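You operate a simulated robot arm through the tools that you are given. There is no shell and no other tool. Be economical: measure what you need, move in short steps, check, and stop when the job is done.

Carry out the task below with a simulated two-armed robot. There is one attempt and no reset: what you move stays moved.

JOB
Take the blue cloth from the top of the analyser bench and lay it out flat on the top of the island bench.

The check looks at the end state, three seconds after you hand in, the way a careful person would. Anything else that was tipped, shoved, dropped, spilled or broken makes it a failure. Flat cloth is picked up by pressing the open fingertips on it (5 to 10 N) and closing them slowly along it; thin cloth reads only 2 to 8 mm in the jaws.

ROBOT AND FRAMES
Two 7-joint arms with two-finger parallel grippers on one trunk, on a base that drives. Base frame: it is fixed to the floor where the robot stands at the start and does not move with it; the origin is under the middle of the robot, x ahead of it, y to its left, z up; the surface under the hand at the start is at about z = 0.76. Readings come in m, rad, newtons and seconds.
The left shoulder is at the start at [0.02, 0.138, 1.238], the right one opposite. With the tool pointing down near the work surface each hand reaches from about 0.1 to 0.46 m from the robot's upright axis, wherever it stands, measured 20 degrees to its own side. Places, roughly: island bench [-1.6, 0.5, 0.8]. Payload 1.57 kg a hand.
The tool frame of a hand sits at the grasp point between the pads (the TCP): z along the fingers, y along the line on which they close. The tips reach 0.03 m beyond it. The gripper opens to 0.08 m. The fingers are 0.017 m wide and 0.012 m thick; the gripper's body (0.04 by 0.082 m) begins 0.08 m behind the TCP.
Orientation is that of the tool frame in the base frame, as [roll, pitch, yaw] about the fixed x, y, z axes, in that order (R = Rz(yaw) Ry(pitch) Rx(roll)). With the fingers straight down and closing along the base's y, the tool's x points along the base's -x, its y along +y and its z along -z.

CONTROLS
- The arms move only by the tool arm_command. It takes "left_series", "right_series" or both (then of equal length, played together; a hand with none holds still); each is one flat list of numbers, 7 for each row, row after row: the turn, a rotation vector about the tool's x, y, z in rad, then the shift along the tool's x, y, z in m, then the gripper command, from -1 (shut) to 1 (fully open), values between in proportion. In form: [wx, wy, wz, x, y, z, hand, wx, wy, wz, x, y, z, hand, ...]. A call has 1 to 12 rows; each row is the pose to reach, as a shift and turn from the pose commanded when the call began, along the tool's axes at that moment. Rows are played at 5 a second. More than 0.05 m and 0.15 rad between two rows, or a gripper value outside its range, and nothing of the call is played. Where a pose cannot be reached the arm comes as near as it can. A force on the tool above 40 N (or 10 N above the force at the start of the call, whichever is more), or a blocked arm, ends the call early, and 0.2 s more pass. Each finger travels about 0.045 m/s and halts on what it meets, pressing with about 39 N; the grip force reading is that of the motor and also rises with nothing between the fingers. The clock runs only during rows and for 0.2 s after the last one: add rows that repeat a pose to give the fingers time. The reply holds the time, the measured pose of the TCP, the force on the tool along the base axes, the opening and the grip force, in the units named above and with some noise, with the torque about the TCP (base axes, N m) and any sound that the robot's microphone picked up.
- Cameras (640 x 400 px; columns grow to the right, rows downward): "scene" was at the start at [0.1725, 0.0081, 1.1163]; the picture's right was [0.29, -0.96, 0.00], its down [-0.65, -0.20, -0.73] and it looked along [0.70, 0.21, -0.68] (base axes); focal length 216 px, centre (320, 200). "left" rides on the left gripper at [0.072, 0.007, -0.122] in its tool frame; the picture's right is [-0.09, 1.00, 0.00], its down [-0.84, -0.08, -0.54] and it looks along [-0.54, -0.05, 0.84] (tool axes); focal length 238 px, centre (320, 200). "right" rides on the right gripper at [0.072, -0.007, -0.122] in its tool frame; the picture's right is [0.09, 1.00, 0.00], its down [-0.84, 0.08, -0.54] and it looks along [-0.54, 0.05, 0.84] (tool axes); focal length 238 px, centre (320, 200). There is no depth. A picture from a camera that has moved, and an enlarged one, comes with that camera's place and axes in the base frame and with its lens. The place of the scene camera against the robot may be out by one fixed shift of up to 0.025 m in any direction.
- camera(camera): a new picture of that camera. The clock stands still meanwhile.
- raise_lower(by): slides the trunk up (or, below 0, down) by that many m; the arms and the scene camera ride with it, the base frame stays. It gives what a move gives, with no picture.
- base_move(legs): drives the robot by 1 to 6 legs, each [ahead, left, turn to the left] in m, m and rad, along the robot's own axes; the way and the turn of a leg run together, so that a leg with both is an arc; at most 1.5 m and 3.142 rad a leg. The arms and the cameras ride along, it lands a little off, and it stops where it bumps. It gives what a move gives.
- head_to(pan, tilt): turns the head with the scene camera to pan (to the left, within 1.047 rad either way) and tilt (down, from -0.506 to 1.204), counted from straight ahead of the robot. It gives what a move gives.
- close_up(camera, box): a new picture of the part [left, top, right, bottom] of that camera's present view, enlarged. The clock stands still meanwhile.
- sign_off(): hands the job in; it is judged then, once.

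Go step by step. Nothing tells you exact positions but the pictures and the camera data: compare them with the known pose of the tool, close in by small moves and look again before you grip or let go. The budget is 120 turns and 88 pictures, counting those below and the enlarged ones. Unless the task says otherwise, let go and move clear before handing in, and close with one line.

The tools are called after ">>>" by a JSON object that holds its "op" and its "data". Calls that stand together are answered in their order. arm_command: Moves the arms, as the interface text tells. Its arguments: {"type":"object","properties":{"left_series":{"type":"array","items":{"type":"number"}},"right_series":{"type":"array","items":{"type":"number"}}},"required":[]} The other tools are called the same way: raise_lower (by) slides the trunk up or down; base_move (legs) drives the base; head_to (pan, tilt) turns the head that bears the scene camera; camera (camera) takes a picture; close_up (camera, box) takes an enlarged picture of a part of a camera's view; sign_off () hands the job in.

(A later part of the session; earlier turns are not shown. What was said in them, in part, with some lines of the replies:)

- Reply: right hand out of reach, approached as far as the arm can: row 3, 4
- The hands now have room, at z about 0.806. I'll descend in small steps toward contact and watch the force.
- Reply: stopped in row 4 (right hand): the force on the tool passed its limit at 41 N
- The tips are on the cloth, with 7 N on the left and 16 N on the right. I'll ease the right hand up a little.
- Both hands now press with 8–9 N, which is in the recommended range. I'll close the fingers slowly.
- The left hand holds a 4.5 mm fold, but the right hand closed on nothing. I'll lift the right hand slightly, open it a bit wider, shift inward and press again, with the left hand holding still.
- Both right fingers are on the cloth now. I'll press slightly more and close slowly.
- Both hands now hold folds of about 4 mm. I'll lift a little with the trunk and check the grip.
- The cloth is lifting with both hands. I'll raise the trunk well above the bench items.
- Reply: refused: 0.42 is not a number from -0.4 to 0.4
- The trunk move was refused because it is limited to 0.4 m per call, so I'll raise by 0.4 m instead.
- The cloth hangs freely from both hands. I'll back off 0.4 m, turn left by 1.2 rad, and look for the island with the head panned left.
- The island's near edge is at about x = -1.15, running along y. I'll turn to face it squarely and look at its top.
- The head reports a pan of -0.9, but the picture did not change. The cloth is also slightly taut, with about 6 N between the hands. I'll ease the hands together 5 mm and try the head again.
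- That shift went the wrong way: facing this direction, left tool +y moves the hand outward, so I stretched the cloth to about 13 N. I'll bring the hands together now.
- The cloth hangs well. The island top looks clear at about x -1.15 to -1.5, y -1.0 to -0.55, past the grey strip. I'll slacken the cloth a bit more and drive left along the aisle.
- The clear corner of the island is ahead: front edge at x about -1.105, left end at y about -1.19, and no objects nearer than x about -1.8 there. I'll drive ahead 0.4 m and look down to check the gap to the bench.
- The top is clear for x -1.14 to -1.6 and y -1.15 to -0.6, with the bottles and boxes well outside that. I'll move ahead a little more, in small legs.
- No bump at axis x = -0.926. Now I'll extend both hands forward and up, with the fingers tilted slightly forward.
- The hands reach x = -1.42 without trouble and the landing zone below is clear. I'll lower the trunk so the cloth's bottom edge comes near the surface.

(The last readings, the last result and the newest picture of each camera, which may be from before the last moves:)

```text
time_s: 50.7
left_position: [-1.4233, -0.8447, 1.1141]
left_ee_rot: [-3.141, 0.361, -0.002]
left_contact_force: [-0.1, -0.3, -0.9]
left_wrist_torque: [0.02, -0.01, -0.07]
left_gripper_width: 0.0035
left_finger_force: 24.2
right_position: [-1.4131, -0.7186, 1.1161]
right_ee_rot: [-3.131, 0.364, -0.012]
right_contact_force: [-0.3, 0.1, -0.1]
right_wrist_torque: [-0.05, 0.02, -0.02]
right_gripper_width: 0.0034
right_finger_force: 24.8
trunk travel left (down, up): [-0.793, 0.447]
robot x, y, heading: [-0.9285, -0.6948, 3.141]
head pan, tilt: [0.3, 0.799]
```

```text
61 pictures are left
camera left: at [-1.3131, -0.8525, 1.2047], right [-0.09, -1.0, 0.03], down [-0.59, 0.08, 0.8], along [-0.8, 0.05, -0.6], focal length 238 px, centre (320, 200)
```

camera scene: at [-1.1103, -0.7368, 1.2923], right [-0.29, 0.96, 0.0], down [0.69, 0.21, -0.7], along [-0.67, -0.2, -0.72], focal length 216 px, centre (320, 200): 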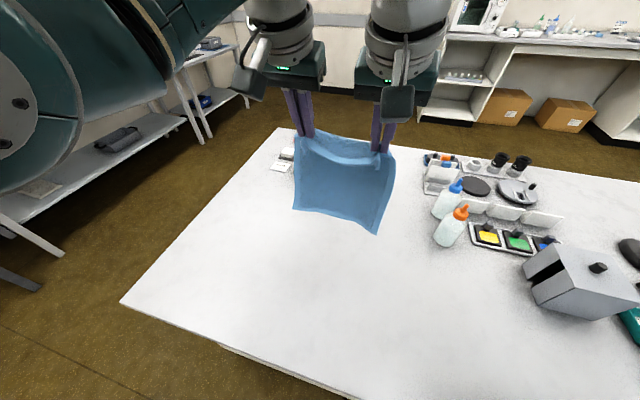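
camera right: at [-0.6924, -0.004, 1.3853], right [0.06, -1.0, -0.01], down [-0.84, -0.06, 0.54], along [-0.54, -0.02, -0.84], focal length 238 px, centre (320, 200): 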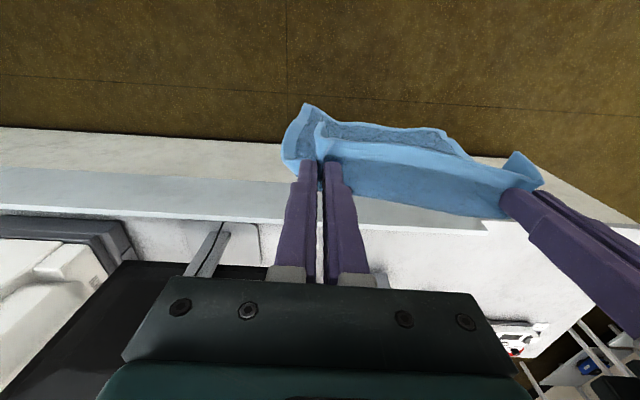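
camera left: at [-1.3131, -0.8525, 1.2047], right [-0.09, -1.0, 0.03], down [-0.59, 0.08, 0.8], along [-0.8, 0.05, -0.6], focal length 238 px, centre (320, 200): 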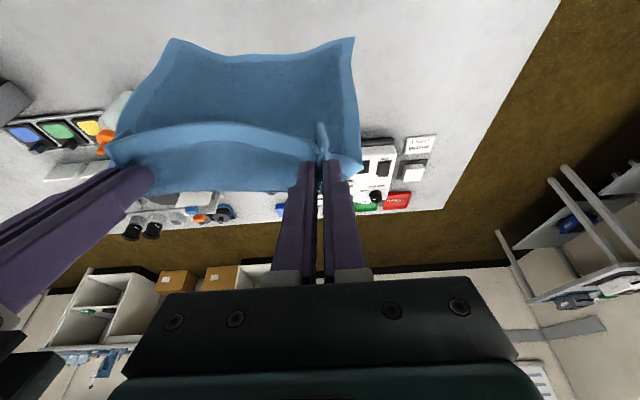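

The cloth hangs over clear surface with its bottom edge a few centimetres above the top. I'll start laying it: lower until the edge touches, then move back toward me while lowering.

>>> {"op": "arm_command", "data": {"left_series": [0, 0, 0, 0.007, 0, 0.0187, -1, 0, 0, 0, 0.0141, 0, 0.0374, -1, 0, 0.018, 0, 0.0339, 0, 0.0428, -1, 0, 0.036, 0, 0.0537, 0, 0.0482, -1, 0, 0.054, 0, 0.0732, 0, 0.0536, -1, 0, 0.072, 0, 0.0924, 0, 0.0593, -1], "right_series": [0, 0, 0, 0.007, 0, 0.0187, -1, 0, 0, 0, 0.0141, 0, 0.0374, -1, 0, 0.018, 0, 0.0339, 0, 0.0428, -1, 0, 0.036, 0, 0.0537, 0, 0.0482, -1, 0, 0.054, 0, 0.0732, 0, 0.0536, -1, 0, 0.072, 0, 0.0924, 0, 0.0593, -1]}}

>>> {"op": "camera", "data": {"camera": "scene"}}

>>> {"op": "camera", "data": {"camera": "left"}}

```text
time_s: 52.1
left_position: [-1.3581, -0.8468, 1.0272]
left_ee_rot: [3.141, 0.287, -0.006]
left_contact_force: [0.6, -0.1, 0.5]
left_wrist_torque: [-0.03, -0.01, -0.05]
left_gripper_width: 0.0036
left_finger_force: 24.4
right_position: [-1.3462, -0.7175, 1.0269]
right_ee_rot: [-3.131, 0.292, -0.011]
right_contact_force: [-1.4, -0.2, 0.4]
right_wrist_torque: [0.0, -0.04, -0.02]
right_gripper_width: 0.0034
right_finger_force: 23.8
right hand out of reach, approached as far as the arm can: row 1, 2, 3
trunk travel left (down, up): [-0.793, 0.447]
robot x, y, heading: [-0.9281, -0.7017, 3.137]
head pan, tilt: [0.3, 0.799]
```

```text
60 pictures are left
camera scene: at [-1.1103, -0.7368, 1.2923], right [-0.29, 0.96, 0.0], down [0.69, 0.21, -0.7], along [-0.67, -0.2, -0.72], focal length 216 px, centre (320, 200)
```

scene: 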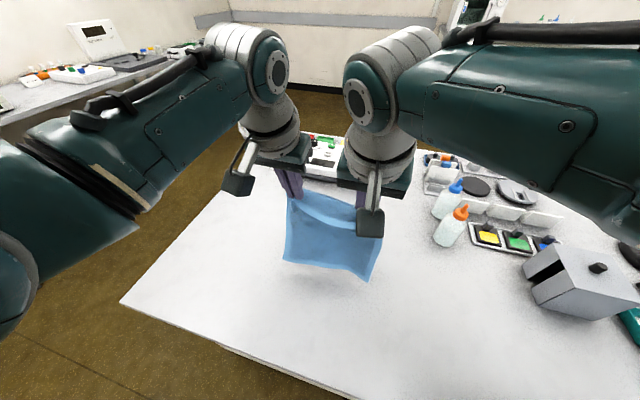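

```text
59 pictures are left
camera left: at [-1.2543, -0.8536, 1.124], right [-0.09, -1.0, 0.03], down [-0.65, 0.08, 0.76], along [-0.76, 0.05, -0.65], focal length 238 px, centre (320, 200)
```

left: 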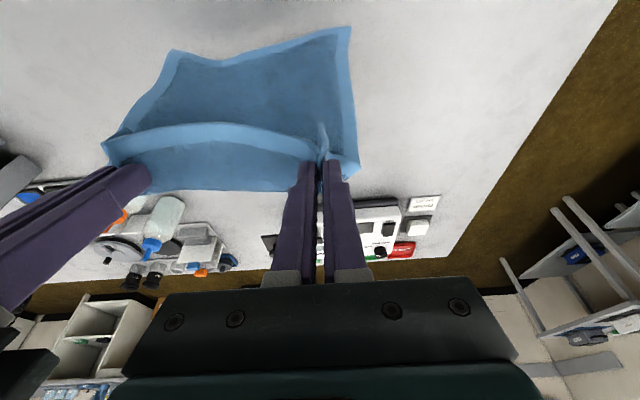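

I can't tell whether the bottom edge is touching yet, so I'll take a closer look.

>>> {"op": "close_up", "data": {"camera": "scene", "box": [220, 160, 440, 320]}}

>>> {"op": "camera", "data": {"camera": "right"}}

```text
2.50 times, centred on (330, 240) of scene
camera zoom: at [-1.1103, -0.7368, 1.2923], right [-0.29, 0.96, 0.0], down [0.69, 0.21, -0.7], along [-0.67, -0.2, -0.72], focal length 540 px, centre (295, 100)
```

zoom: 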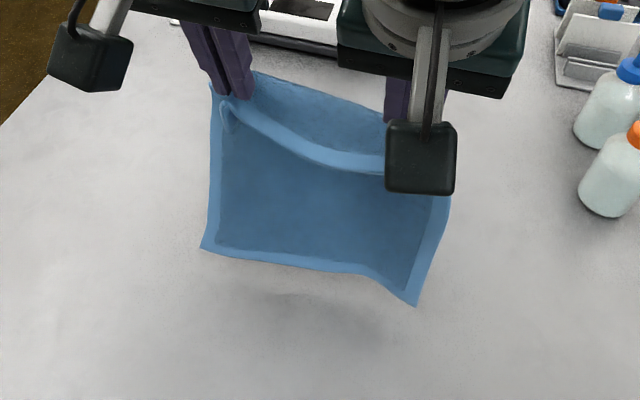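

```text
57 pictures are left
camera right: at [-1.2423, -0.7136, 1.1242], right [0.07, -1.0, -0.04], down [-0.65, -0.08, 0.76], along [-0.76, -0.03, -0.65], focal length 238 px, centre (320, 200)
```

right: 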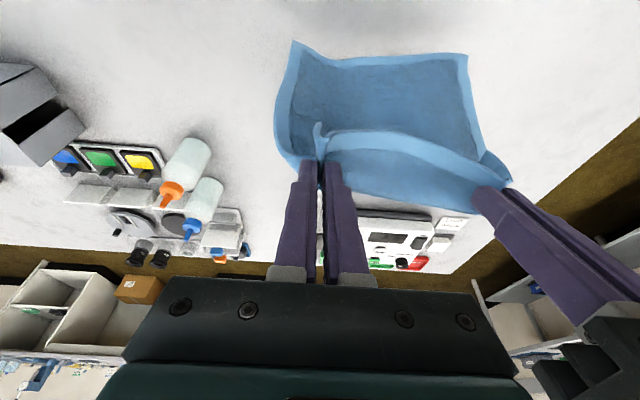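

The shadow shows the edge is still above the surface, so I retreated too early. I'll move the hands forward 5 cm again and lower with the trunk.

>>> {"op": "arm_command", "data": {"left_series": [0, -0.02, 0, -0.024, 0, 0.0, -1, 0, -0.04, 0, -0.048, 0, 0.007, -1, 0, -0.04, 0, -0.058, 0, 0.017, -1], "right_series": [0, -0.02, 0, -0.024, 0, 0.0, -1, 0, -0.04, 0, -0.048, 0, 0.007, -1, 0, -0.04, 0, -0.058, 0, 0.017, -1]}}

>>> {"op": "raise_lower", "data": {"by": -0.04}}

>>> {"op": "close_up", "data": {"camera": "scene", "box": [220, 140, 440, 300]}}

>>> {"op": "camera", "data": {"camera": "right"}}

```text
time_s: 52.9
left_position: [-1.4185, -0.8454, 1.0268]
left_ee_rot: [-3.137, 0.329, -0.004]
left_contact_force: [1.3, 7.9, -0.3]
left_wrist_torque: [0.23, -0.07, -0.18]
left_gripper_width: 0.0038
left_finger_force: 24.5
right_position: [-1.3894, -0.7016, 1.0435]
right_ee_rot: [-3.135, 0.334, -0.012]
right_contact_force: [-2.2, -8.0, -0.2]
right_wrist_torque: [-0.29, 0.07, 0.08]
right_gripper_width: 0.0038
right_finger_force: 24.0
right hand out of reach, approached as far as the arm can: row 2, 3
trunk travel left (down, up): [-0.793, 0.447]
robot x, y, heading: [-0.9265, -0.6927, 3.138]
head pan, tilt: [0.3, 0.799]
```

```text
time_s: 53.8
left_position: [-1.4193, -0.8452, 0.9863]
left_ee_rot: [-3.139, 0.328, -0.003]
left_contact_force: [3.4, 12.3, 1.6]
left_wrist_torque: [0.37, -0.07, -0.25]
left_gripper_width: 0.004
left_finger_force: 24.6
right_position: [-1.3903, -0.7022, 1.0025]
right_ee_rot: [-3.134, 0.334, -0.012]
right_contact_force: [-3.3, -12.6, -1.4]
right_wrist_torque: [-0.39, 0.05, 0.09]
right_gripper_width: 0.0036
right_finger_force: 25.0
trunk travel left (down, up): [-0.753, 0.487]
robot x, y, heading: [-0.9285, -0.695, 3.139]
head pan, tilt: [0.3, 0.799]
```

```text
2.50 times, centred on (330, 220) of scene
camera zoom: at [-1.1104, -0.7369, 1.2523], right [-0.29, 0.96, 0.0], down [0.69, 0.21, -0.7], along [-0.67, -0.2, -0.72], focal length 540 px, centre (295, 150)
```

zoom: 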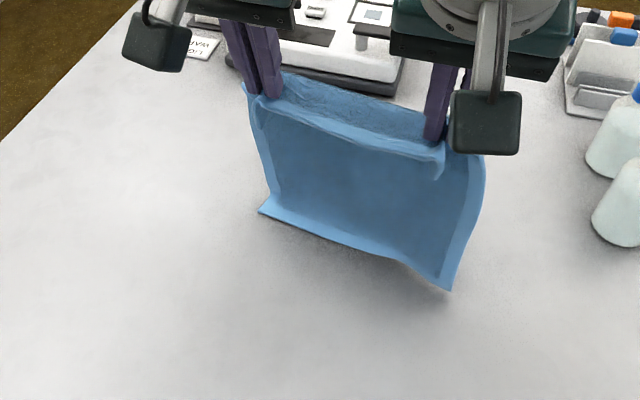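

```text
55 pictures are left
camera right: at [-1.2822, -0.6964, 1.0954], right [0.07, -1.0, -0.04], down [-0.61, -0.07, 0.79], along [-0.79, -0.03, -0.62], focal length 238 px, centre (320, 200)
```

right: 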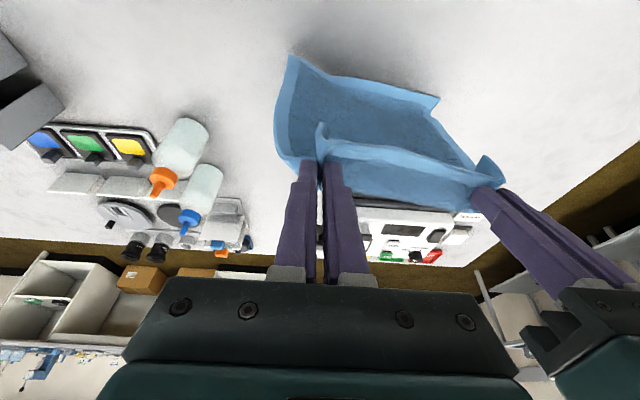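

The left bottom corner is about touching. The right hand is past its reach, so the cloth is being pulled (12 N). I'll bring both hands back 2 cm and nudge them together to relieve it.

>>> {"op": "arm_command", "data": {"left_series": [0, 0, 0, 0.01, -0.003, -0.003, -1, 0, 0, 0, 0.016, -0.004, -0.006, -1, 0, 0, 0, 0.016, -0.004, -0.006, -1], "right_series": [0, 0, 0, 0.01, 0.0, -0.003, -1, 0, 0, 0, 0.016, 0.0, -0.006, -1, 0, 0, 0, 0.016, 0.0, -0.006, -1]}}

```text
time_s: 54.6
left_position: [-1.4005, -0.8426, 0.9878]
left_ee_rot: [3.141, 0.329, -0.003]
left_contact_force: [2.7, 8.9, 1.5]
left_wrist_torque: [0.28, -0.03, -0.19]
left_gripper_width: 0.0038
left_finger_force: 25.0
right_position: [-1.3727, -0.7005, 1.0036]
right_ee_rot: [-3.131, 0.332, -0.016]
right_contact_force: [-1.6, -9.4, -0.7]
right_wrist_torque: [-0.3, 0.04, 0.02]
right_gripper_width: 0.0036
right_finger_force: 24.7
trunk travel left (down, up): [-0.753, 0.487]
robot x, y, heading: [-0.9245, -0.6992, 3.135]
head pan, tilt: [0.3, 0.799]
```

Still about 9 N. The right hand sits outward and higher than the left, so I'll level it with the left and bring it inward.

>>> {"op": "arm_command", "data": {"left_series": [0, 0, 0, 0.004, 0, -0.001, -1, 0, 0, 0, 0.008, 0, -0.002, -1, 0, 0, 0, 0.008, 0, -0.002, -1], "right_series": [0, 0, 0, -0.002, 0.008, 0.008, -1, 0, 0, 0, -0.005, 0.014, 0.016, -1, 0, 0, 0, -0.005, 0.014, 0.018, -1]}}

>>> {"op": "close_up", "data": {"camera": "scene", "box": [220, 140, 440, 300]}}

```text
time_s: 55.4
left_position: [-1.3931, -0.8432, 0.9865]
left_ee_rot: [3.14, 0.327, -0.003]
left_contact_force: [0.0, -0.8, -0.2]
left_wrist_torque: [0.01, 0.01, -0.04]
left_gripper_width: 0.0038
left_finger_force: 24.7
right_position: [-1.3783, -0.7104, 0.9952]
right_ee_rot: [-3.13, 0.329, -0.016]
right_contact_force: [-0.5, 0.7, 0.0]
right_wrist_torque: [-0.02, -0.02, 0.01]
right_gripper_width: 0.0037
right_finger_force: 24.2
right hand out of reach, approached as far as the arm can: row 2, 3
trunk travel left (down, up): [-0.753, 0.487]
robot x, y, heading: [-0.9242, -0.6961, 3.138]
head pan, tilt: [0.3, 0.799]
```

```text
2.50 times, centred on (330, 220) of scene
camera zoom: at [-1.1102, -0.7383, 1.253], right [-0.31, 0.95, 0.0], down [0.68, 0.22, -0.7], along [-0.67, -0.22, -0.71], focal length 540 px, centre (295, 150)
```

zoom: 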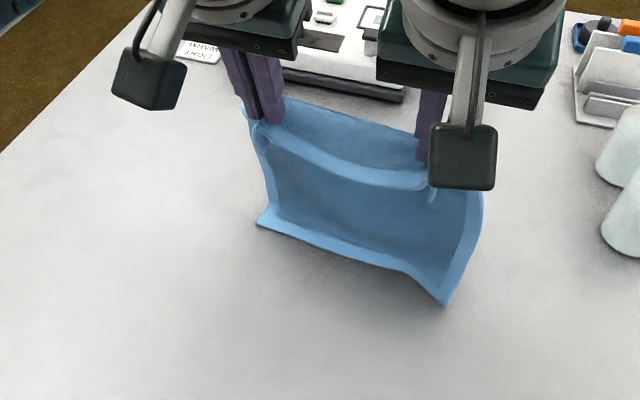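

The tension is gone, and the bottom edge is at about x -1.40 to -1.42, at or just ahead of the hands. I'll begin the laying motion, back and down, and check after it.

>>> {"op": "arm_command", "data": {"left_series": [0, 0.015, 0, 0.0146, 0, 0.0056, -1, 0, 0.03, 0, 0.0317, 0, 0.0125, -1, 0, 0.045, 0, 0.0488, 0, 0.0193, -1, 0, 0.06, 0, 0.0669, 0, 0.0259, -1], "right_series": [0, 0.015, 0, 0.0121, 0, 0.0107, -1, 0, 0.03, 0, 0.0305, 0, 0.0213, -1, 0, 0.045, 0, 0.0476, 0, 0.0282, -1, 0, 0.06, 0, 0.0657, 0, 0.0347, -1]}}

>>> {"op": "close_up", "data": {"camera": "scene", "box": [220, 140, 440, 300]}}

>>> {"op": "camera", "data": {"camera": "left"}}

```text
time_s: 56.4
left_position: [-1.3368, -0.8417, 0.9405]
left_ee_rot: [-3.141, 0.267, -0.005]
left_contact_force: [-0.1, -1.1, 0.2]
left_wrist_torque: [0.03, -0.01, -0.03]
left_gripper_width: 0.0037
left_finger_force: 24.3
right_position: [-1.3257, -0.7131, 0.9401]
right_ee_rot: [-3.133, 0.272, -0.011]
right_contact_force: [-0.3, -0.2, -0.4]
right_wrist_torque: [-0.03, 0.01, -0.03]
right_gripper_width: 0.0035
right_finger_force: 23.9
trunk travel left (down, up): [-0.753, 0.487]
robot x, y, heading: [-0.927, -0.6965, 3.137]
head pan, tilt: [0.3, 0.799]
```

```text
2.50 times, centred on (330, 220) of scene
camera zoom: at [-1.1102, -0.7368, 1.2523], right [-0.29, 0.96, 0.0], down [0.69, 0.21, -0.7], along [-0.67, -0.2, -0.72], focal length 540 px, centre (295, 150)
```

zoom: 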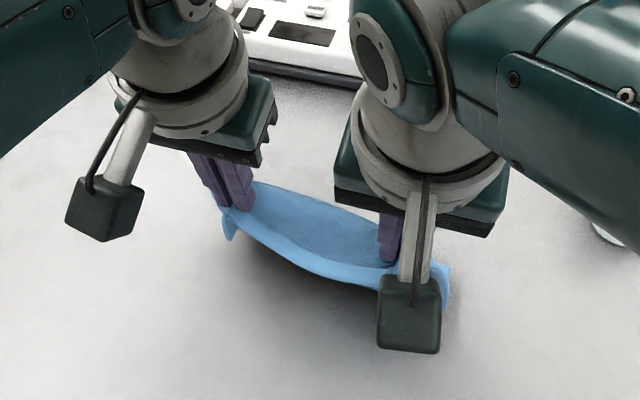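

```text
52 pictures are left
camera left: at [-1.236, -0.8487, 1.0395], right [-0.09, -1.0, 0.02], down [-0.66, 0.08, 0.74], along [-0.74, 0.05, -0.67], focal length 238 px, centre (320, 200)
```

left: 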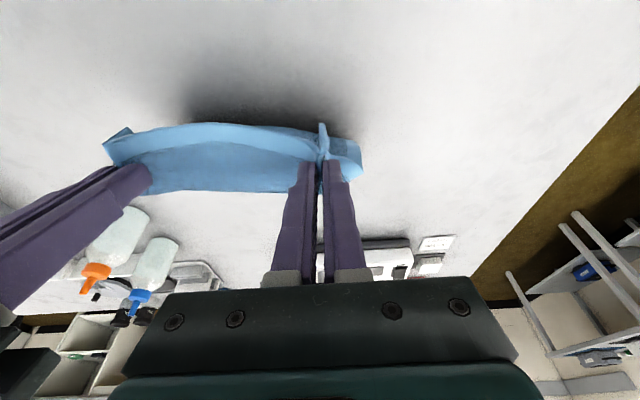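

Good: the cloth now trails forward under the hands, with its far edge on the surface. I'll continue backward and down, turn the fingers upright and spread the hands slightly.

>>> {"op": "arm_command", "data": {"left_series": [0, 0.045, 0, 0.0271, 0.001, 0.0081, -1, 0, 0.09, 0, 0.0543, 0.002, 0.0161, -1, 0, 0.135, 0, 0.0814, 0.003, 0.0242, -1, 0, 0.18, 0, 0.1085, 0.003, 0.0322, -1], "right_series": [0, 0.045, 0, 0.0271, -0.001, 0.0081, -1, 0, 0.09, 0, 0.0543, -0.002, 0.0161, -1, 0, 0.135, 0, 0.0814, -0.003, 0.0242, -1, 0, 0.18, 0, 0.1085, -0.003, 0.0322, -1]}}

>>> {"op": "head_to", "data": {"pan": 0.3, "tilt": 0.95}}

>>> {"op": "camera", "data": {"camera": "scene"}}

>>> {"op": "camera", "data": {"camera": "left"}}

```text
time_s: 57.4
left_position: [-1.2422, -0.8455, 0.882]
left_ee_rot: [-3.141, 0.087, -0.003]
left_contact_force: [0.4, -0.1, -1.1]
left_wrist_torque: [0.01, 0.01, -0.03]
left_gripper_width: 0.0037
left_finger_force: 24.3
right_position: [-1.2299, -0.7086, 0.8823]
right_ee_rot: [-3.132, 0.091, -0.016]
right_contact_force: [-0.1, -0.3, 0.0]
right_wrist_torque: [-0.03, 0.01, -0.01]
right_gripper_width: 0.0034
right_finger_force: 24.4
trunk travel left (down, up): [-0.753, 0.487]
robot x, y, heading: [-0.9281, -0.6974, 3.138]
head pan, tilt: [0.3, 0.799]
```

```text
time_s: 58.1
left_position: [-1.2435, -0.8462, 0.8826]
left_ee_rot: [-3.141, 0.088, -0.004]
left_contact_force: [-0.2, 1.0, -0.6]
left_wrist_torque: [-0.03, -0.02, -0.07]
left_gripper_width: 0.0038
left_finger_force: 24.6
right_position: [-1.2305, -0.7103, 0.8817]
right_ee_rot: [-3.133, 0.093, -0.014]
right_contact_force: [-0.3, 0.8, -0.2]
right_wrist_torque: [-0.04, 0.01, -0.04]
right_gripper_width: 0.0035
right_finger_force: 24.1
trunk travel left (down, up): [-0.753, 0.487]
robot x, y, heading: [-0.9266, -0.6975, 3.138]
head pan, tilt: [0.3, 0.949]
```

```text
51 pictures are left
camera scene: at [-1.1028, -0.7345, 1.2408], right [-0.29, 0.96, 0.0], down [0.78, 0.24, -0.58], along [-0.56, -0.17, -0.81], focal length 216 px, centre (320, 200)
```

scene: 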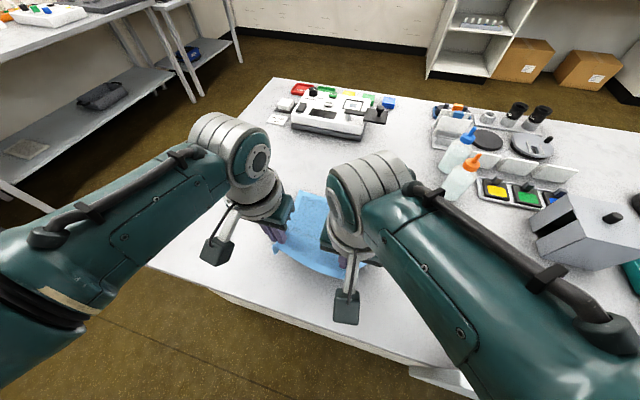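

```text
50 pictures are left
camera left: at [-1.1603, -0.8519, 0.9985], right [-0.1, -1.0, 0.01], down [-0.79, 0.08, 0.61], along [-0.61, 0.05, -0.79], focal length 238 px, centre (320, 200)
```

left: 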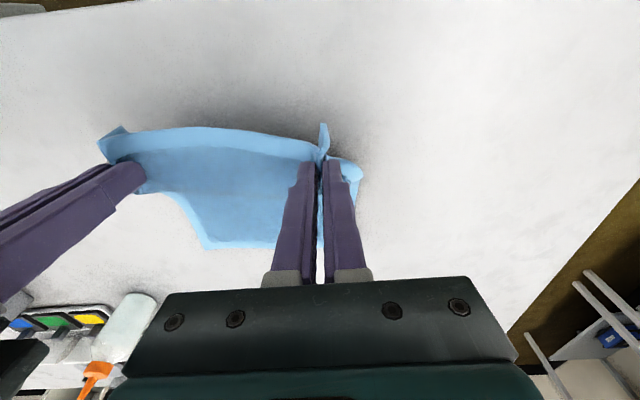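

The cloth is laying well, but at this position its near edge would end only about 1 cm from the bench's front edge. I'll lift it again and shift the base 3 cm forward and 5 cm left before laying it again.

>>> {"op": "arm_command", "data": {"left_series": [0, -0.02, 0, -0.0118, 0, -0.019, -1, 0, -0.04, 0, -0.0236, 0, -0.038, -1, 0, -0.06, 0, -0.0354, 0, -0.057, -1, 0, -0.08, 0, -0.0472, 0, -0.076, -1, 0, -0.1, 0, -0.059, 0, -0.095, -1, 0, -0.12, 0, -0.0708, 0, -0.114, -1, 0, -0.14, 0, -0.0826, 0, -0.133, -1], "right_series": [0, -0.02, 0, -0.0118, 0, -0.019, -1, 0, -0.04, 0, -0.0236, 0, -0.038, -1, 0, -0.06, 0, -0.0354, 0, -0.057, -1, 0, -0.08, 0, -0.0472, 0, -0.076, -1, 0, -0.1, 0, -0.059, 0, -0.095, -1, 0, -0.12, 0, -0.0708, 0, -0.114, -1, 0, -0.14, 0, -0.0826, 0, -0.133, -1]}}

>>> {"op": "base_move", "data": {"legs": [[0.03, 0.05, 0]]}}

>>> {"op": "camera", "data": {"camera": "scene"}}

```text
time_s: 59.7
left_position: [-1.3121, -0.8436, 1.0216]
left_ee_rot: [-3.141, 0.228, -0.006]
left_contact_force: [0.1, 7.2, -1.2]
left_wrist_torque: [0.23, -0.02, -0.13]
left_gripper_width: 0.0036
left_finger_force: 25.0
right_position: [-1.3026, -0.6991, 1.0162]
right_ee_rot: [-3.106, 0.233, -0.016]
right_contact_force: [-0.9, -7.7, 0.3]
right_wrist_torque: [-0.28, 0.08, 0.05]
right_gripper_width: 0.0032
right_finger_force: 24.3
trunk travel left (down, up): [-0.753, 0.487]
robot x, y, heading: [-0.9269, -0.694, 3.138]
head pan, tilt: [0.3, 0.949]
```

```text
time_s: 60.6
left_position: [-1.3432, -0.8952, 1.0219]
left_ee_rot: [-3.141, 0.228, -0.006]
left_contact_force: [0.4, 7.9, -0.4]
left_wrist_torque: [0.3, -0.05, -0.11]
left_gripper_width: 0.0037
left_finger_force: 24.8
right_position: [-1.3352, -0.7503, 1.0185]
right_ee_rot: [-3.112, 0.236, -0.025]
right_contact_force: [-1.0, -8.6, -0.6]
right_wrist_torque: [-0.31, 0.02, 0.07]
right_gripper_width: 0.0037
right_finger_force: 24.7
trunk travel left (down, up): [-0.753, 0.487]
robot x, y, heading: [-0.9585, -0.7458, 3.138]
head pan, tilt: [0.3, 0.949]
```

```text
49 pictures are left
camera scene: at [-1.1327, -0.7844, 1.2408], right [-0.29, 0.96, 0.0], down [0.78, 0.24, -0.58], along [-0.56, -0.17, -0.81], focal length 216 px, centre (320, 200)
```

scene: 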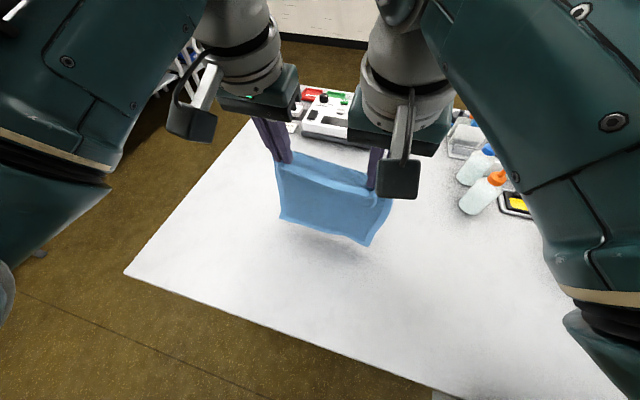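

No bump, but the right arm is strained because its hand is across the midline. I'll shift both hands 5 cm to my right and close the gap slightly, then extend forward.

>>> {"op": "arm_command", "data": {"left_series": [0, 0, 0, 0, -0.017, 0, -1, 0, 0, 0, 0, -0.034, 0, -1, 0, 0, 0, 0, -0.05, 0, -1, 0, -0.03, 0, -0.02, -0.05, 0.0026, -1, 0, -0.06, 0, -0.04, -0.05, 0.0052, -1, 0, -0.09, 0, -0.06, -0.05, 0.0078, -1, 0, -0.12, 0, -0.08, -0.05, 0.0104, -1, 0, -0.13, 0, -0.0997, -0.05, 0.0129, -1], "right_series": [0, 0, 0, 0, -0.01, 0, -1, 0, 0, 0, 0, -0.022, 0, -1, 0, 0, 0, 0, -0.037, 0, -1, 0, -0.03, 0, -0.02, -0.037, 0.0026, -1, 0, -0.06, 0, -0.04, -0.037, 0.0052, -1, 0, -0.09, 0, -0.06, -0.037, 0.0078, -1, 0, -0.12, 0, -0.08, -0.037, 0.0104, -1, 0, -0.13, 0, -0.0997, -0.037, 0.0129, -1]}}

>>> {"op": "camera", "data": {"camera": "scene"}}

```text
time_s: 62.4
left_position: [-1.4408, -0.8433, 1.031]
left_ee_rot: [-3.141, 0.357, -0.004]
left_contact_force: [-0.5, 0.3, -0.5]
left_wrist_torque: [-0.02, -0.01, -0.03]
left_gripper_width: 0.0035
left_finger_force: 24.5
right_position: [-1.4355, -0.7095, 1.0304]
right_ee_rot: [-3.111, 0.368, -0.019]
right_contact_force: [-0.7, -0.6, -0.6]
right_wrist_torque: [-0.05, 0.02, -0.03]
right_gripper_width: 0.0036
right_finger_force: 24.2
trunk travel left (down, up): [-0.753, 0.487]
robot x, y, heading: [-0.9598, -0.7495, 3.137]
head pan, tilt: [0.3, 0.949]
```

```text
48 pictures are left
camera scene: at [-1.1328, -0.7844, 1.2408], right [-0.29, 0.96, 0.0], down [0.78, 0.24, -0.58], along [-0.56, -0.17, -0.81], focal length 216 px, centre (320, 200)
```

scene: 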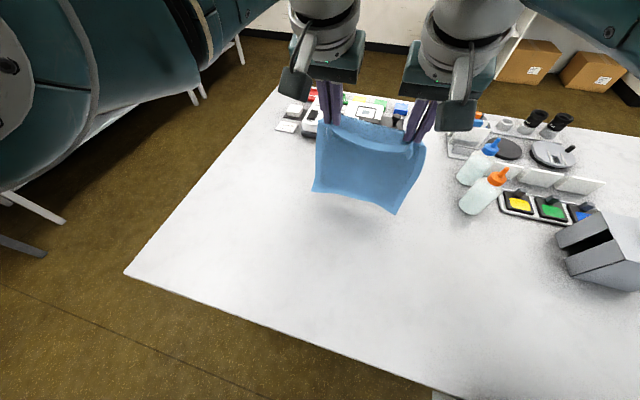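

Both hands now reach x about -1.44 with no tension. I'll lower with the trunk until the bottom edge just touches.

>>> {"op": "raise_lower", "data": {"by": -0.045}}

>>> {"op": "close_up", "data": {"camera": "scene", "box": [260, 80, 480, 240]}}

```text
time_s: 63.3
left_position: [-1.442, -0.8444, 0.9859]
left_ee_rot: [-3.141, 0.358, -0.004]
left_contact_force: [-0.5, 0.0, 0.1]
left_wrist_torque: [-0.05, 0.01, -0.05]
left_gripper_width: 0.0034
left_finger_force: 24.5
right_position: [-1.4344, -0.7098, 0.985]
right_ee_rot: [-3.111, 0.364, -0.02]
right_contact_force: [-0.3, 0.2, 0.3]
right_wrist_torque: [-0.02, 0.02, -0.01]
right_gripper_width: 0.0034
right_finger_force: 24.8
trunk travel left (down, up): [-0.708, 0.532]
robot x, y, heading: [-0.956, -0.7495, 3.14]
head pan, tilt: [0.3, 0.949]
```

```text
2.50 times, centred on (370, 160) of scene
camera zoom: at [-1.1328, -0.7844, 1.1958], right [-0.29, 0.96, 0.0], down [0.78, 0.24, -0.58], along [-0.56, -0.17, -0.81], focal length 540 px, centre (195, 300)
```

zoom: 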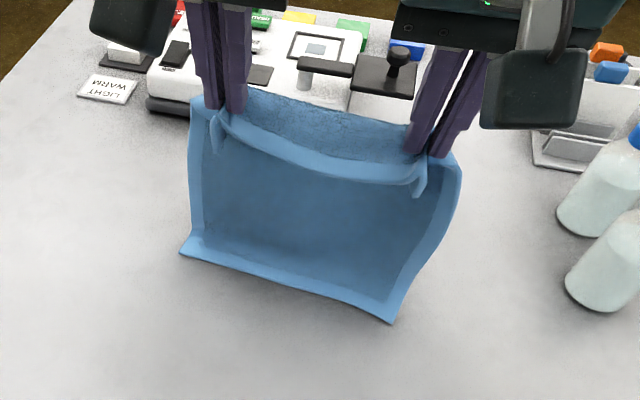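

The bottom edge is touching at about x = -1.45. I'll repeat the laying motion, back and down.

>>> {"op": "arm_command", "data": {"left_series": [0, 0.015, 0, 0.017, 0, 0.0054, -1, 0, 0.03, 0, 0.0343, 0, 0.0117, -1, 0, 0.05, 0, 0.0516, 0, 0.018, -1, 0, 0.08, 0, 0.069, 0, 0.0243, -1, 0, 0.12, 0, 0.0967, 0, 0.0299, -1, 0, 0.16, 0, 0.1244, 0, 0.0355, -1, 0, 0.2, 0, 0.1518, 0, 0.0401, -1, 0, 0.24, 0, 0.1767, 0, 0.0436, -1], "right_series": [0, 0.015, 0, 0.017, 0, 0.0054, -1, 0, 0.03, 0, 0.0343, 0, 0.0117, -1, 0, 0.05, 0, 0.0516, 0, 0.018, -1, 0, 0.08, 0, 0.069, 0, 0.0243, -1, 0, 0.12, 0, 0.0967, 0, 0.0299, -1, 0, 0.16, 0, 0.1244, 0, 0.0355, -1, 0, 0.2, 0, 0.1518, 0, 0.0401, -1, 0, 0.24, 0, 0.1767, 0, 0.0436, -1]}}

>>> {"op": "camera", "data": {"camera": "scene"}}

>>> {"op": "camera", "data": {"camera": "right"}}

>>> {"op": "camera", "data": {"camera": "left"}}

```text
time_s: 65.1
left_position: [-1.2901, -0.8432, 0.8816]
left_ee_rot: [-3.14, 0.116, -0.005]
left_contact_force: [-0.6, 2.1, -0.4]
left_wrist_torque: [0.04, 0.0, -0.1]
left_gripper_width: 0.0037
left_finger_force: 24.8
right_position: [-1.29, -0.7036, 0.8823]
right_ee_rot: [-3.1, 0.133, -0.033]
right_contact_force: [-0.1, -2.1, 0.8]
right_wrist_torque: [-0.06, -0.02, -0.01]
right_gripper_width: 0.0036
right_finger_force: 24.0
trunk travel left (down, up): [-0.708, 0.532]
robot x, y, heading: [-0.9594, -0.7442, 3.136]
head pan, tilt: [0.3, 0.949]
```

```text
46 pictures are left
camera scene: at [-1.1325, -0.7844, 1.1958], right [-0.29, 0.96, 0.0], down [0.78, 0.24, -0.58], along [-0.56, -0.17, -0.81], focal length 216 px, centre (320, 200)
```

scene: 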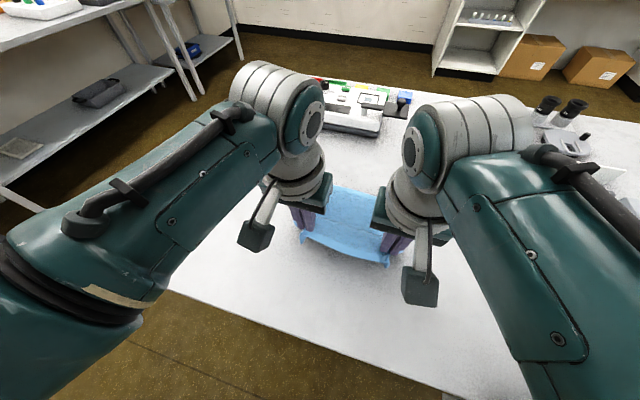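

```text
45 pictures are left
camera right: at [-1.2019, -0.7046, 0.9949], right [0.05, -1.0, -0.05], down [-0.76, -0.08, 0.64], along [-0.65, 0.01, -0.76], focal length 238 px, centre (320, 200)
```

right: 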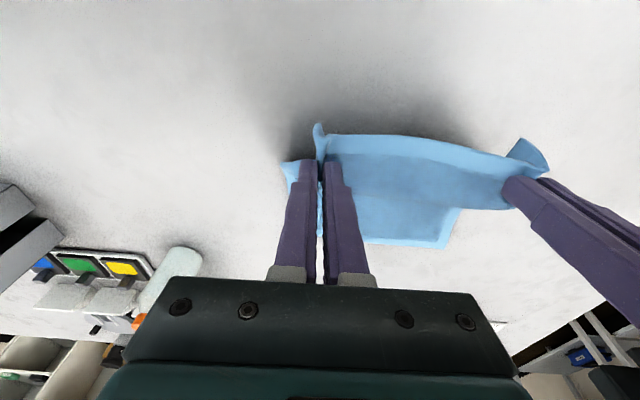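

```text
44 pictures are left
camera left: at [-1.2042, -0.8508, 0.9951], right [-0.1, -1.0, 0.01], down [-0.77, 0.08, 0.64], along [-0.63, 0.05, -0.77], focal length 238 px, centre (320, 200)
```

left: 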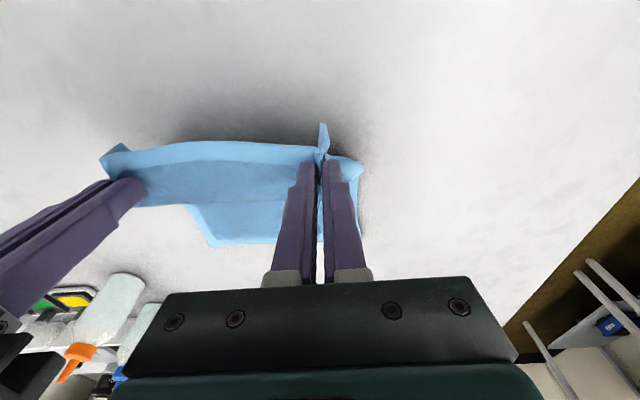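

The far edge lies flat at about x = -1.45, y -0.88 to -0.68, as planned. I'll finish bringing the hands back and down to just above the surface.

>>> {"op": "arm_command", "data": {"left_series": [0, 0.04, 0, 0.0217, 0, 0.0125, -1, 0, 0.08, 0, 0.0433, 0, 0.025, -1, 0, 0.116, 0, 0.065, 0, 0.0375, -1, 0, 0.116, 0, 0.065, 0, 0.0375, -1], "right_series": [0, 0.044, 0, 0.024, 0, 0.0122, -1, 0, 0.088, 0, 0.048, 0, 0.0245, -1, 0, 0.13, 0, 0.073, 0, 0.0365, -1, 0, 0.13, 0, 0.073, 0, 0.0365, -1]}}

>>> {"op": "camera", "data": {"camera": "right"}}

>>> {"op": "camera", "data": {"camera": "left"}}

```text
time_s: 66.1
left_position: [-1.23, -0.8439, 0.8362]
left_ee_rot: [-3.14, -0.001, -0.005]
left_contact_force: [1.3, 12.7, 0.0]
left_wrist_torque: [0.37, 0.01, -0.06]
left_gripper_width: 0.0038
left_finger_force: 24.4
right_position: [-1.2231, -0.6968, 0.8344]
right_ee_rot: [-3.086, 0.011, -0.037]
right_contact_force: [-0.4, -13.5, -0.6]
right_wrist_torque: [-0.46, 0.04, -0.01]
right_gripper_width: 0.0034
right_finger_force: 24.1
trunk travel left (down, up): [-0.708, 0.532]
robot x, y, heading: [-0.9555, -0.7455, 3.142]
head pan, tilt: [0.3, 0.949]
```

```text
43 pictures are left
camera right: at [-1.1518, -0.6996, 0.9574], right [0.05, -1.0, -0.06], down [-0.84, -0.07, 0.54], along [-0.55, 0.02, -0.84], focal length 238 px, centre (320, 200)
```

right: 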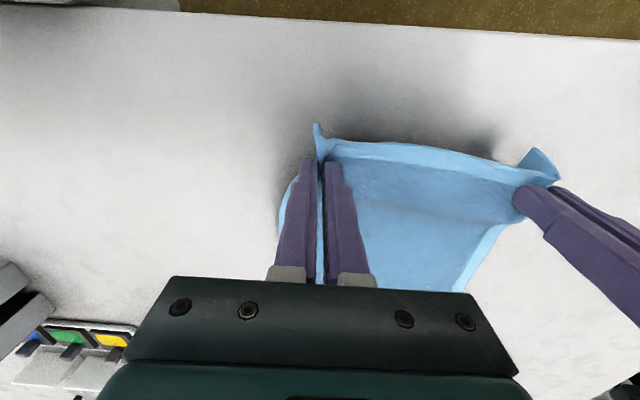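

```text
42 pictures are left
camera left: at [-1.158, -0.8511, 0.9597], right [-0.1, -1.0, 0.0], down [-0.84, 0.08, 0.54], along [-0.54, 0.05, -0.84], focal length 238 px, centre (320, 200)
```

left: 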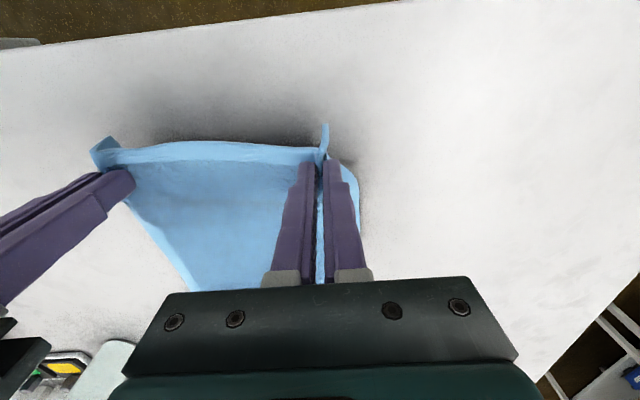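

The right hand drifted outward again, giving 13 N of tension. I'll bring it back in, level it, then step down gently.

>>> {"op": "arm_command", "data": {"left_series": [0, 0, 0, 0, 0, 0, -1, 0, 0, 0, 0, 0, 0, -1, 0, 0, 0, 0.005, 0, 0.007, -1, 0, 0, 0, 0.01, 0, 0.014, -1, 0, 0, 0, 0.01, 0, 0.014, -1], "right_series": [-0.025, 0, 0, 0, 0.006, 0, -1, -0.05, 0, 0, 0, 0.012, 0, -1, -0.05, 0, 0, 0.005, 0.012, 0.007, -1, -0.05, 0, 0, 0.012, 0.012, 0.014, -1, -0.05, 0, 0, 0.012, 0.012, 0.014, -1]}}

>>> {"op": "camera", "data": {"camera": "left"}}

```text
time_s: 67.3
left_position: [-1.2201, -0.8465, 0.8225]
left_ee_rot: [-3.14, 0.002, -0.004]
left_contact_force: [-0.3, 5.5, 0.4]
left_wrist_torque: [0.16, 0.01, -0.04]
left_gripper_width: 0.0039
left_finger_force: 24.3
right_position: [-1.2136, -0.7018, 0.8186]
right_ee_rot: [-3.122, 0.008, -0.041]
right_contact_force: [-0.6, -5.5, -0.6]
right_wrist_torque: [-0.14, 0.01, -0.03]
right_gripper_width: 0.0035
right_finger_force: 24.6
trunk travel left (down, up): [-0.708, 0.532]
robot x, y, heading: [-0.9591, -0.7467, 3.137]
head pan, tilt: [0.3, 0.949]
```

```text
41 pictures are left
camera left: at [-1.1482, -0.8528, 0.9458], right [-0.1, -1.0, 0.0], down [-0.84, 0.08, 0.54], along [-0.54, 0.05, -0.84], focal length 238 px, centre (320, 200)
```

left: 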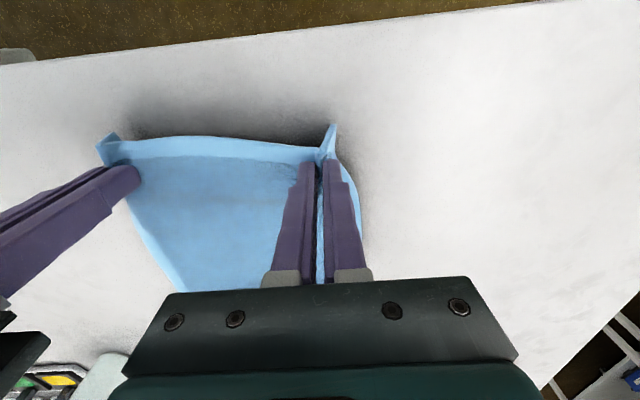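

No contact yet at TCP z = 0.82, so the top is lower than 0.79. I'll keep descending slowly.

>>> {"op": "arm_command", "data": {"left_series": [0, 0, 0, 0.002, 0, 0.005, -1, 0, 0, 0, 0.004, 0, 0.01, -1, 0, 0, 0, 0.005, 0, 0.015, -1, 0, 0, 0, 0.006, 0, 0.02, -1, 0, 0, 0, 0.006, 0, 0.02, -1], "right_series": [0, 0, 0, 0.002, 0.003, 0.005, -1, 0, 0, 0, 0.004, 0.006, 0.01, -1, 0, 0, 0, 0.005, 0.006, 0.014, -1, 0, 0, 0, 0.006, 0.006, 0.018, -1, 0, 0, 0, 0.006, 0.006, 0.018, -1]}}

>>> {"op": "camera", "data": {"camera": "left"}}

>>> {"op": "camera", "data": {"camera": "right"}}

```text
time_s: 68.7
left_position: [-1.2139, -0.8424, 0.8039]
left_ee_rot: [-3.134, 0.001, -0.006]
left_contact_force: [1.4, 10.9, -0.3]
left_wrist_torque: [0.28, -0.04, -0.08]
left_gripper_width: 0.0036
left_finger_force: 25.1
right_position: [-1.2018, -0.698, 0.7958]
right_ee_rot: [-3.102, 0.002, -0.033]
right_contact_force: [-1.6, -10.9, 3.2]
right_wrist_torque: [-0.36, 0.04, -0.05]
right_gripper_width: 0.0034
right_finger_force: 24.5
trunk travel left (down, up): [-0.708, 0.532]
robot x, y, heading: [-0.9567, -0.7455, 3.138]
head pan, tilt: [0.3, 0.949]
stopped in row 5 (right hand): the arm was blocked; the commanded pose is now the measured one
```

```text
40 pictures are left
camera left: at [-1.1422, -0.8506, 0.9266], right [-0.1, -1.0, -0.01], down [-0.84, 0.08, 0.54], along [-0.54, 0.06, -0.84], focal length 238 px, centre (320, 200)
```

left: 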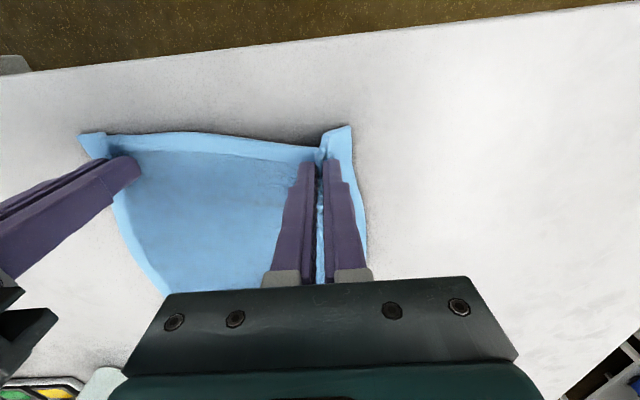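

```text
39 pictures are left
camera right: at [-1.1301, -0.6972, 0.9172], right [0.06, -1.0, -0.04], down [-0.84, -0.07, 0.54], along [-0.54, 0.0, -0.84], focal length 238 px, centre (320, 200)
```

right: 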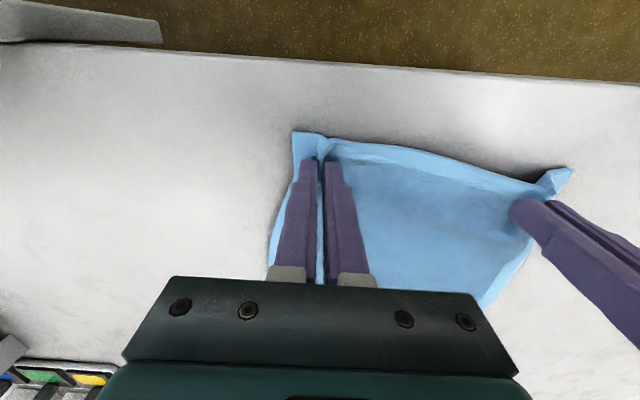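

The right fingertips are on the surface (top at z about 0.76), and the left is about 1 cm above. I'll lower the left to light contact.

>>> {"op": "arm_command", "data": {"left_series": [0, 0, 0, 0, -0.002, 0.004, -1, 0, 0, 0, 0, -0.002, 0.007, -1, 0, 0, 0, 0, -0.002, 0.009, -1, 0, 0, 0, 0, -0.002, 0.01, -1]}}

```text
time_s: 69.7
left_position: [-1.2151, -0.8422, 0.7948]
left_ee_rot: [-3.14, 0.002, -0.004]
left_contact_force: [1.8, 12.0, 2.8]
left_wrist_torque: [0.36, -0.06, -0.05]
left_gripper_width: 0.0036
left_finger_force: 24.5
right_position: [-1.2012, -0.6968, 0.7929]
right_ee_rot: [-3.1, 0.001, -0.032]
right_contact_force: [-2.0, -10.9, 5.1]
right_wrist_torque: [-0.4, 0.13, -0.04]
right_gripper_width: 0.0033
right_finger_force: 24.2
trunk travel left (down, up): [-0.708, 0.532]
robot x, y, heading: [-0.9553, -0.7455, 3.137]
head pan, tilt: [0.3, 0.949]
```

Both tips rest lightly on the surface. I'll open the fingers slowly so that they spread the pinched folds flat.

>>> {"op": "arm_command", "data": {"left_series": [0, 0, 0, 0, 0, 0.001, -0.95, 0, 0, 0, 0, 0, 0.001, -0.9, 0, 0, 0, 0, 0, 0.001, -0.84, 0, 0, 0, 0, 0, 0.001, -0.78, 0, 0, 0, 0, 0, 0.001, -0.71, 0, 0, 0, 0, 0, 0.001, -0.64, 0, 0, 0, 0, 0, 0.001, -0.57, 0, 0, 0, 0, 0, 0.001, -0.5, 0, 0, 0, 0, 0, 0.001, -0.42, 0, 0, 0, 0, 0, 0.001, -0.34, 0, 0, 0, 0, 0, 0.001, -0.25, 0, 0, 0, 0, 0, 0.001, -0.25], "right_series": [0, 0, 0, 0, 0, 0, -0.95, 0, 0, 0, 0, 0, 0, -0.9, 0, 0, 0, 0, 0, 0, -0.83, 0, 0, 0, 0, 0, 0, -0.76, 0, 0, 0, 0, 0, 0, -0.68, 0, 0, 0, 0, 0, 0, -0.6, 0, 0, 0, 0, 0, 0, -0.51, 0, 0, 0, 0, 0, 0, -0.42, 0, 0, 0, 0, 0, 0, -0.32, 0, 0, 0, 0, 0, 0, -0.22, 0, 0, 0, 0, 0, 0, -0.12, 0, 0, 0, 0, 0, 0, -0.05]}}

>>> {"op": "camera", "data": {"camera": "left"}}

>>> {"op": "camera", "data": {"camera": "right"}}

```text
time_s: 72.3
left_position: [-1.2146, -0.8437, 0.7938]
left_ee_rot: [3.14, 0.003, -0.004]
left_contact_force: [0.2, 0.0, 9.1]
left_wrist_torque: [0.02, -0.01, 0.0]
left_gripper_width: 0.0247
left_finger_force: 0.0
right_position: [-1.2018, -0.6945, 0.7944]
right_ee_rot: [-3.097, 0.003, -0.032]
right_contact_force: [0.8, 2.1, 8.7]
right_wrist_torque: [-0.11, 0.01, -0.02]
right_gripper_width: 0.0354
right_finger_force: 0.1
trunk travel left (down, up): [-0.708, 0.532]
robot x, y, heading: [-0.9548, -0.7471, 3.139]
head pan, tilt: [0.3, 0.949]
```

```text
38 pictures are left
camera left: at [-1.1432, -0.8501, 0.9156], right [-0.1, -1.0, 0.0], down [-0.83, 0.08, 0.54], along [-0.54, 0.05, -0.84], focal length 238 px, centre (320, 200)
```

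left: 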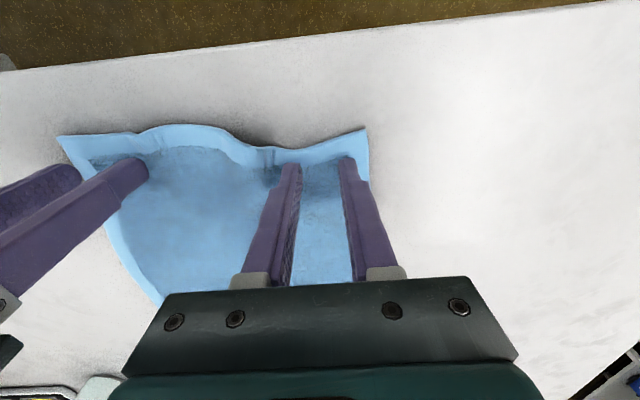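

```text
37 pictures are left
camera right: at [-1.1298, -0.6961, 0.9169], right [0.06, -1.0, -0.04], down [-0.84, -0.07, 0.54], along [-0.54, 0.0, -0.84], focal length 238 px, centre (320, 200)
```

right: 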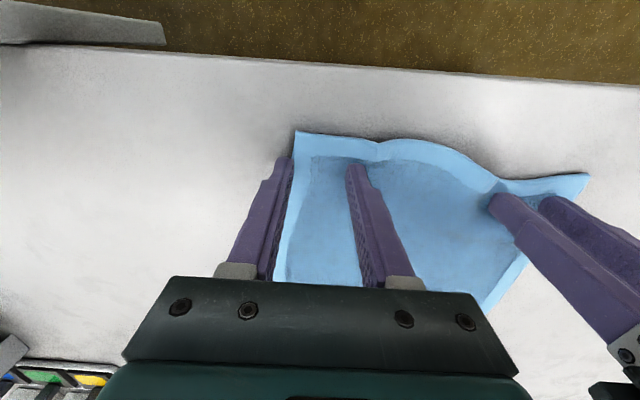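

The folds have opened, leaving a small bulge in the middle. I'll lift the hands clear and see how the cloth settles.

>>> {"op": "arm_command", "data": {"left_series": [0, 0, 0, 0, 0, -0.01, -0.25, 0, 0, 0, 0, 0, -0.04, -0.25, 0, 0, 0, 0, 0, -0.08, -0.25, 0, 0, 0, 0, 0, -0.08, -0.25, 0, 0, 0, 0, 0, -0.08, -0.25], "right_series": [0, 0, 0, 0, 0, -0.01, -0.05, 0, 0, 0, 0, 0, -0.04, -0.05, 0, 0, 0, 0, 0, -0.08, -0.05, 0, 0, 0, 0, 0, -0.08, -0.05, 0, 0, 0, 0, 0, -0.08, -0.05]}}

>>> {"op": "camera", "data": {"camera": "left"}}

>>> {"op": "camera", "data": {"camera": "right"}}

>>> {"op": "camera", "data": {"camera": "scene"}}

```text
time_s: 73.7
left_position: [-1.2139, -0.8436, 0.8729]
left_ee_rot: [-3.141, 0.001, -0.005]
left_contact_force: [0.5, -0.2, 0.3]
left_wrist_torque: [-0.03, 0.01, -0.01]
left_gripper_width: 0.0302
left_finger_force: 0.1
right_position: [-1.2024, -0.671, 0.8669]
right_ee_rot: [-3.038, 0.007, -0.032]
right_contact_force: [0.8, -0.3, 0.5]
right_wrist_torque: [-0.02, 0.03, 0.0]
right_gripper_width: 0.0381
right_finger_force: 0.1
trunk travel left (down, up): [-0.708, 0.532]
robot x, y, heading: [-0.9584, -0.7444, 3.137]
head pan, tilt: [0.3, 0.949]
stopped in row 5 (right hand): the arm was blocked; the commanded pose is now the measured one
```

```text
36 pictures are left
camera left: at [-1.1422, -0.8505, 0.995], right [-0.1, -1.0, 0.0], down [-0.84, 0.08, 0.54], along [-0.54, 0.05, -0.84], focal length 238 px, centre (320, 200)
```

left: 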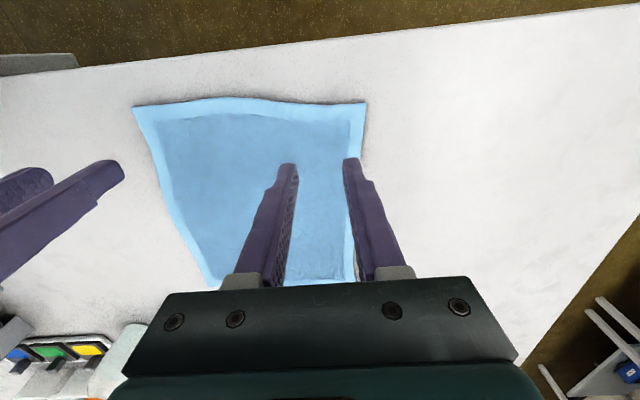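

```text
35 pictures are left
camera right: at [-1.1298, -0.6791, 0.9892], right [0.06, -0.99, -0.1], down [-0.84, -0.11, 0.54], along [-0.54, 0.06, -0.84], focal length 238 px, centre (320, 200)
```

right: 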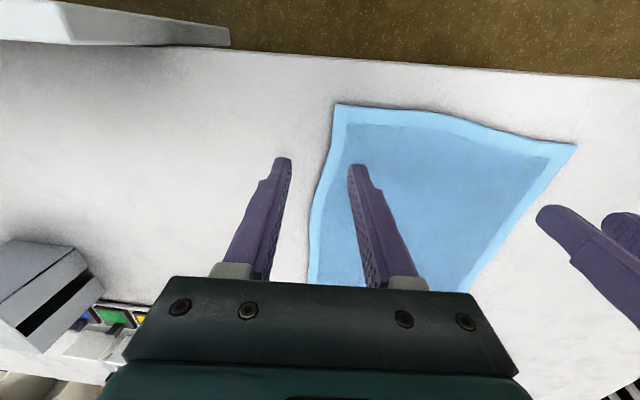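

```text
34 pictures are left
camera scene: at [-1.1327, -0.7842, 1.1958], right [-0.29, 0.96, 0.0], down [0.78, 0.24, -0.58], along [-0.56, -0.17, -0.81], focal length 216 px, centre (320, 200)
```

scene: 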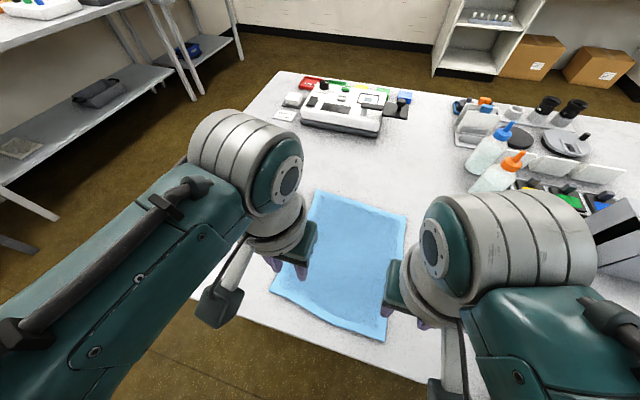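

The cloth lies flat and fully on the island top. I'll raise the trunk, back away and take a final look.

>>> {"op": "raise_lower", "data": {"by": 0.3}}

>>> {"op": "base_move", "data": {"legs": [[-0.3, 0, 0]]}}

>>> {"op": "camera", "data": {"camera": "scene"}}

>>> {"op": "camera", "data": {"camera": "left"}}

```text
time_s: 76.7
left_position: [-1.2138, -0.8433, 1.1729]
left_ee_rot: [-3.139, 0.001, -0.004]
left_contact_force: [0.7, 1.1, 0.2]
left_wrist_torque: [0.0, -0.01, -0.01]
left_gripper_width: 0.0301
left_finger_force: 0.0
right_position: [-1.2022, -0.6718, 1.1666]
right_ee_rot: [-3.039, 0.006, -0.032]
right_contact_force: [0.5, -0.3, -0.2]
right_wrist_torque: [-0.03, 0.0, 0.02]
right_gripper_width: 0.0382
right_finger_force: 0.1
trunk travel left (down, up): [-1.008, 0.232]
robot x, y, heading: [-0.9578, -0.7469, 3.138]
head pan, tilt: [0.3, 0.949]
```

```text
time_s: 78.7
left_position: [-0.9204, -0.8452, 1.1726]
left_ee_rot: [-3.139, 0.002, 0.001]
left_contact_force: [0.2, -0.6, 0.2]
left_wrist_torque: [-0.03, -0.01, 0.0]
left_gripper_width: 0.0302
left_finger_force: 0.0
right_position: [-0.9108, -0.6732, 1.1672]
right_ee_rot: [-3.04, 0.005, -0.025]
right_contact_force: [-0.6, 0.3, -0.7]
right_wrist_torque: [0.0, -0.02, -0.01]
right_gripper_width: 0.0379
right_finger_force: 0.0
trunk travel left (down, up): [-1.008, 0.232]
robot x, y, heading: [-0.6619, -0.7487, -3.142]
head pan, tilt: [0.3, 0.949]
```

```text
33 pictures are left
camera scene: at [-0.8401, -0.7858, 1.4958], right [-0.3, 0.95, 0.0], down [0.78, 0.24, -0.58], along [-0.56, -0.17, -0.81], focal length 216 px, centre (320, 200)
```

scene: 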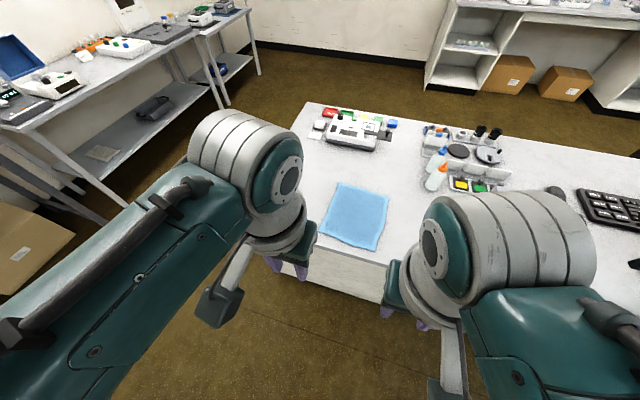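

```text
32 pictures are left
camera left: at [-0.8492, -0.8524, 1.2951], right [-0.09, -1.0, 0.0], down [-0.84, 0.08, 0.54], along [-0.54, 0.05, -0.84], focal length 238 px, centre (320, 200)
```

left: 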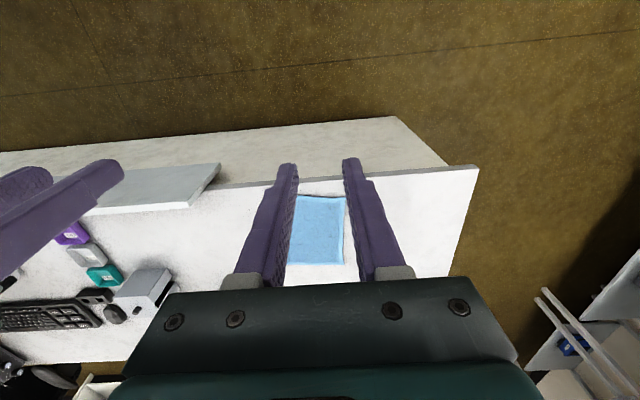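

The cloth lies flat on the island top, away from the edges, and everything around it looks undisturbed. The hands are clear, so I'm handing in.

>>> {"op": "sign_off", "data": {}}

```text
The job is handed in.
```

The blue cloth is lying flat on top of the island bench, the hands are clear of it, and in the last pictures nothing on the island had moved; I took no last picture of the analyser bench.
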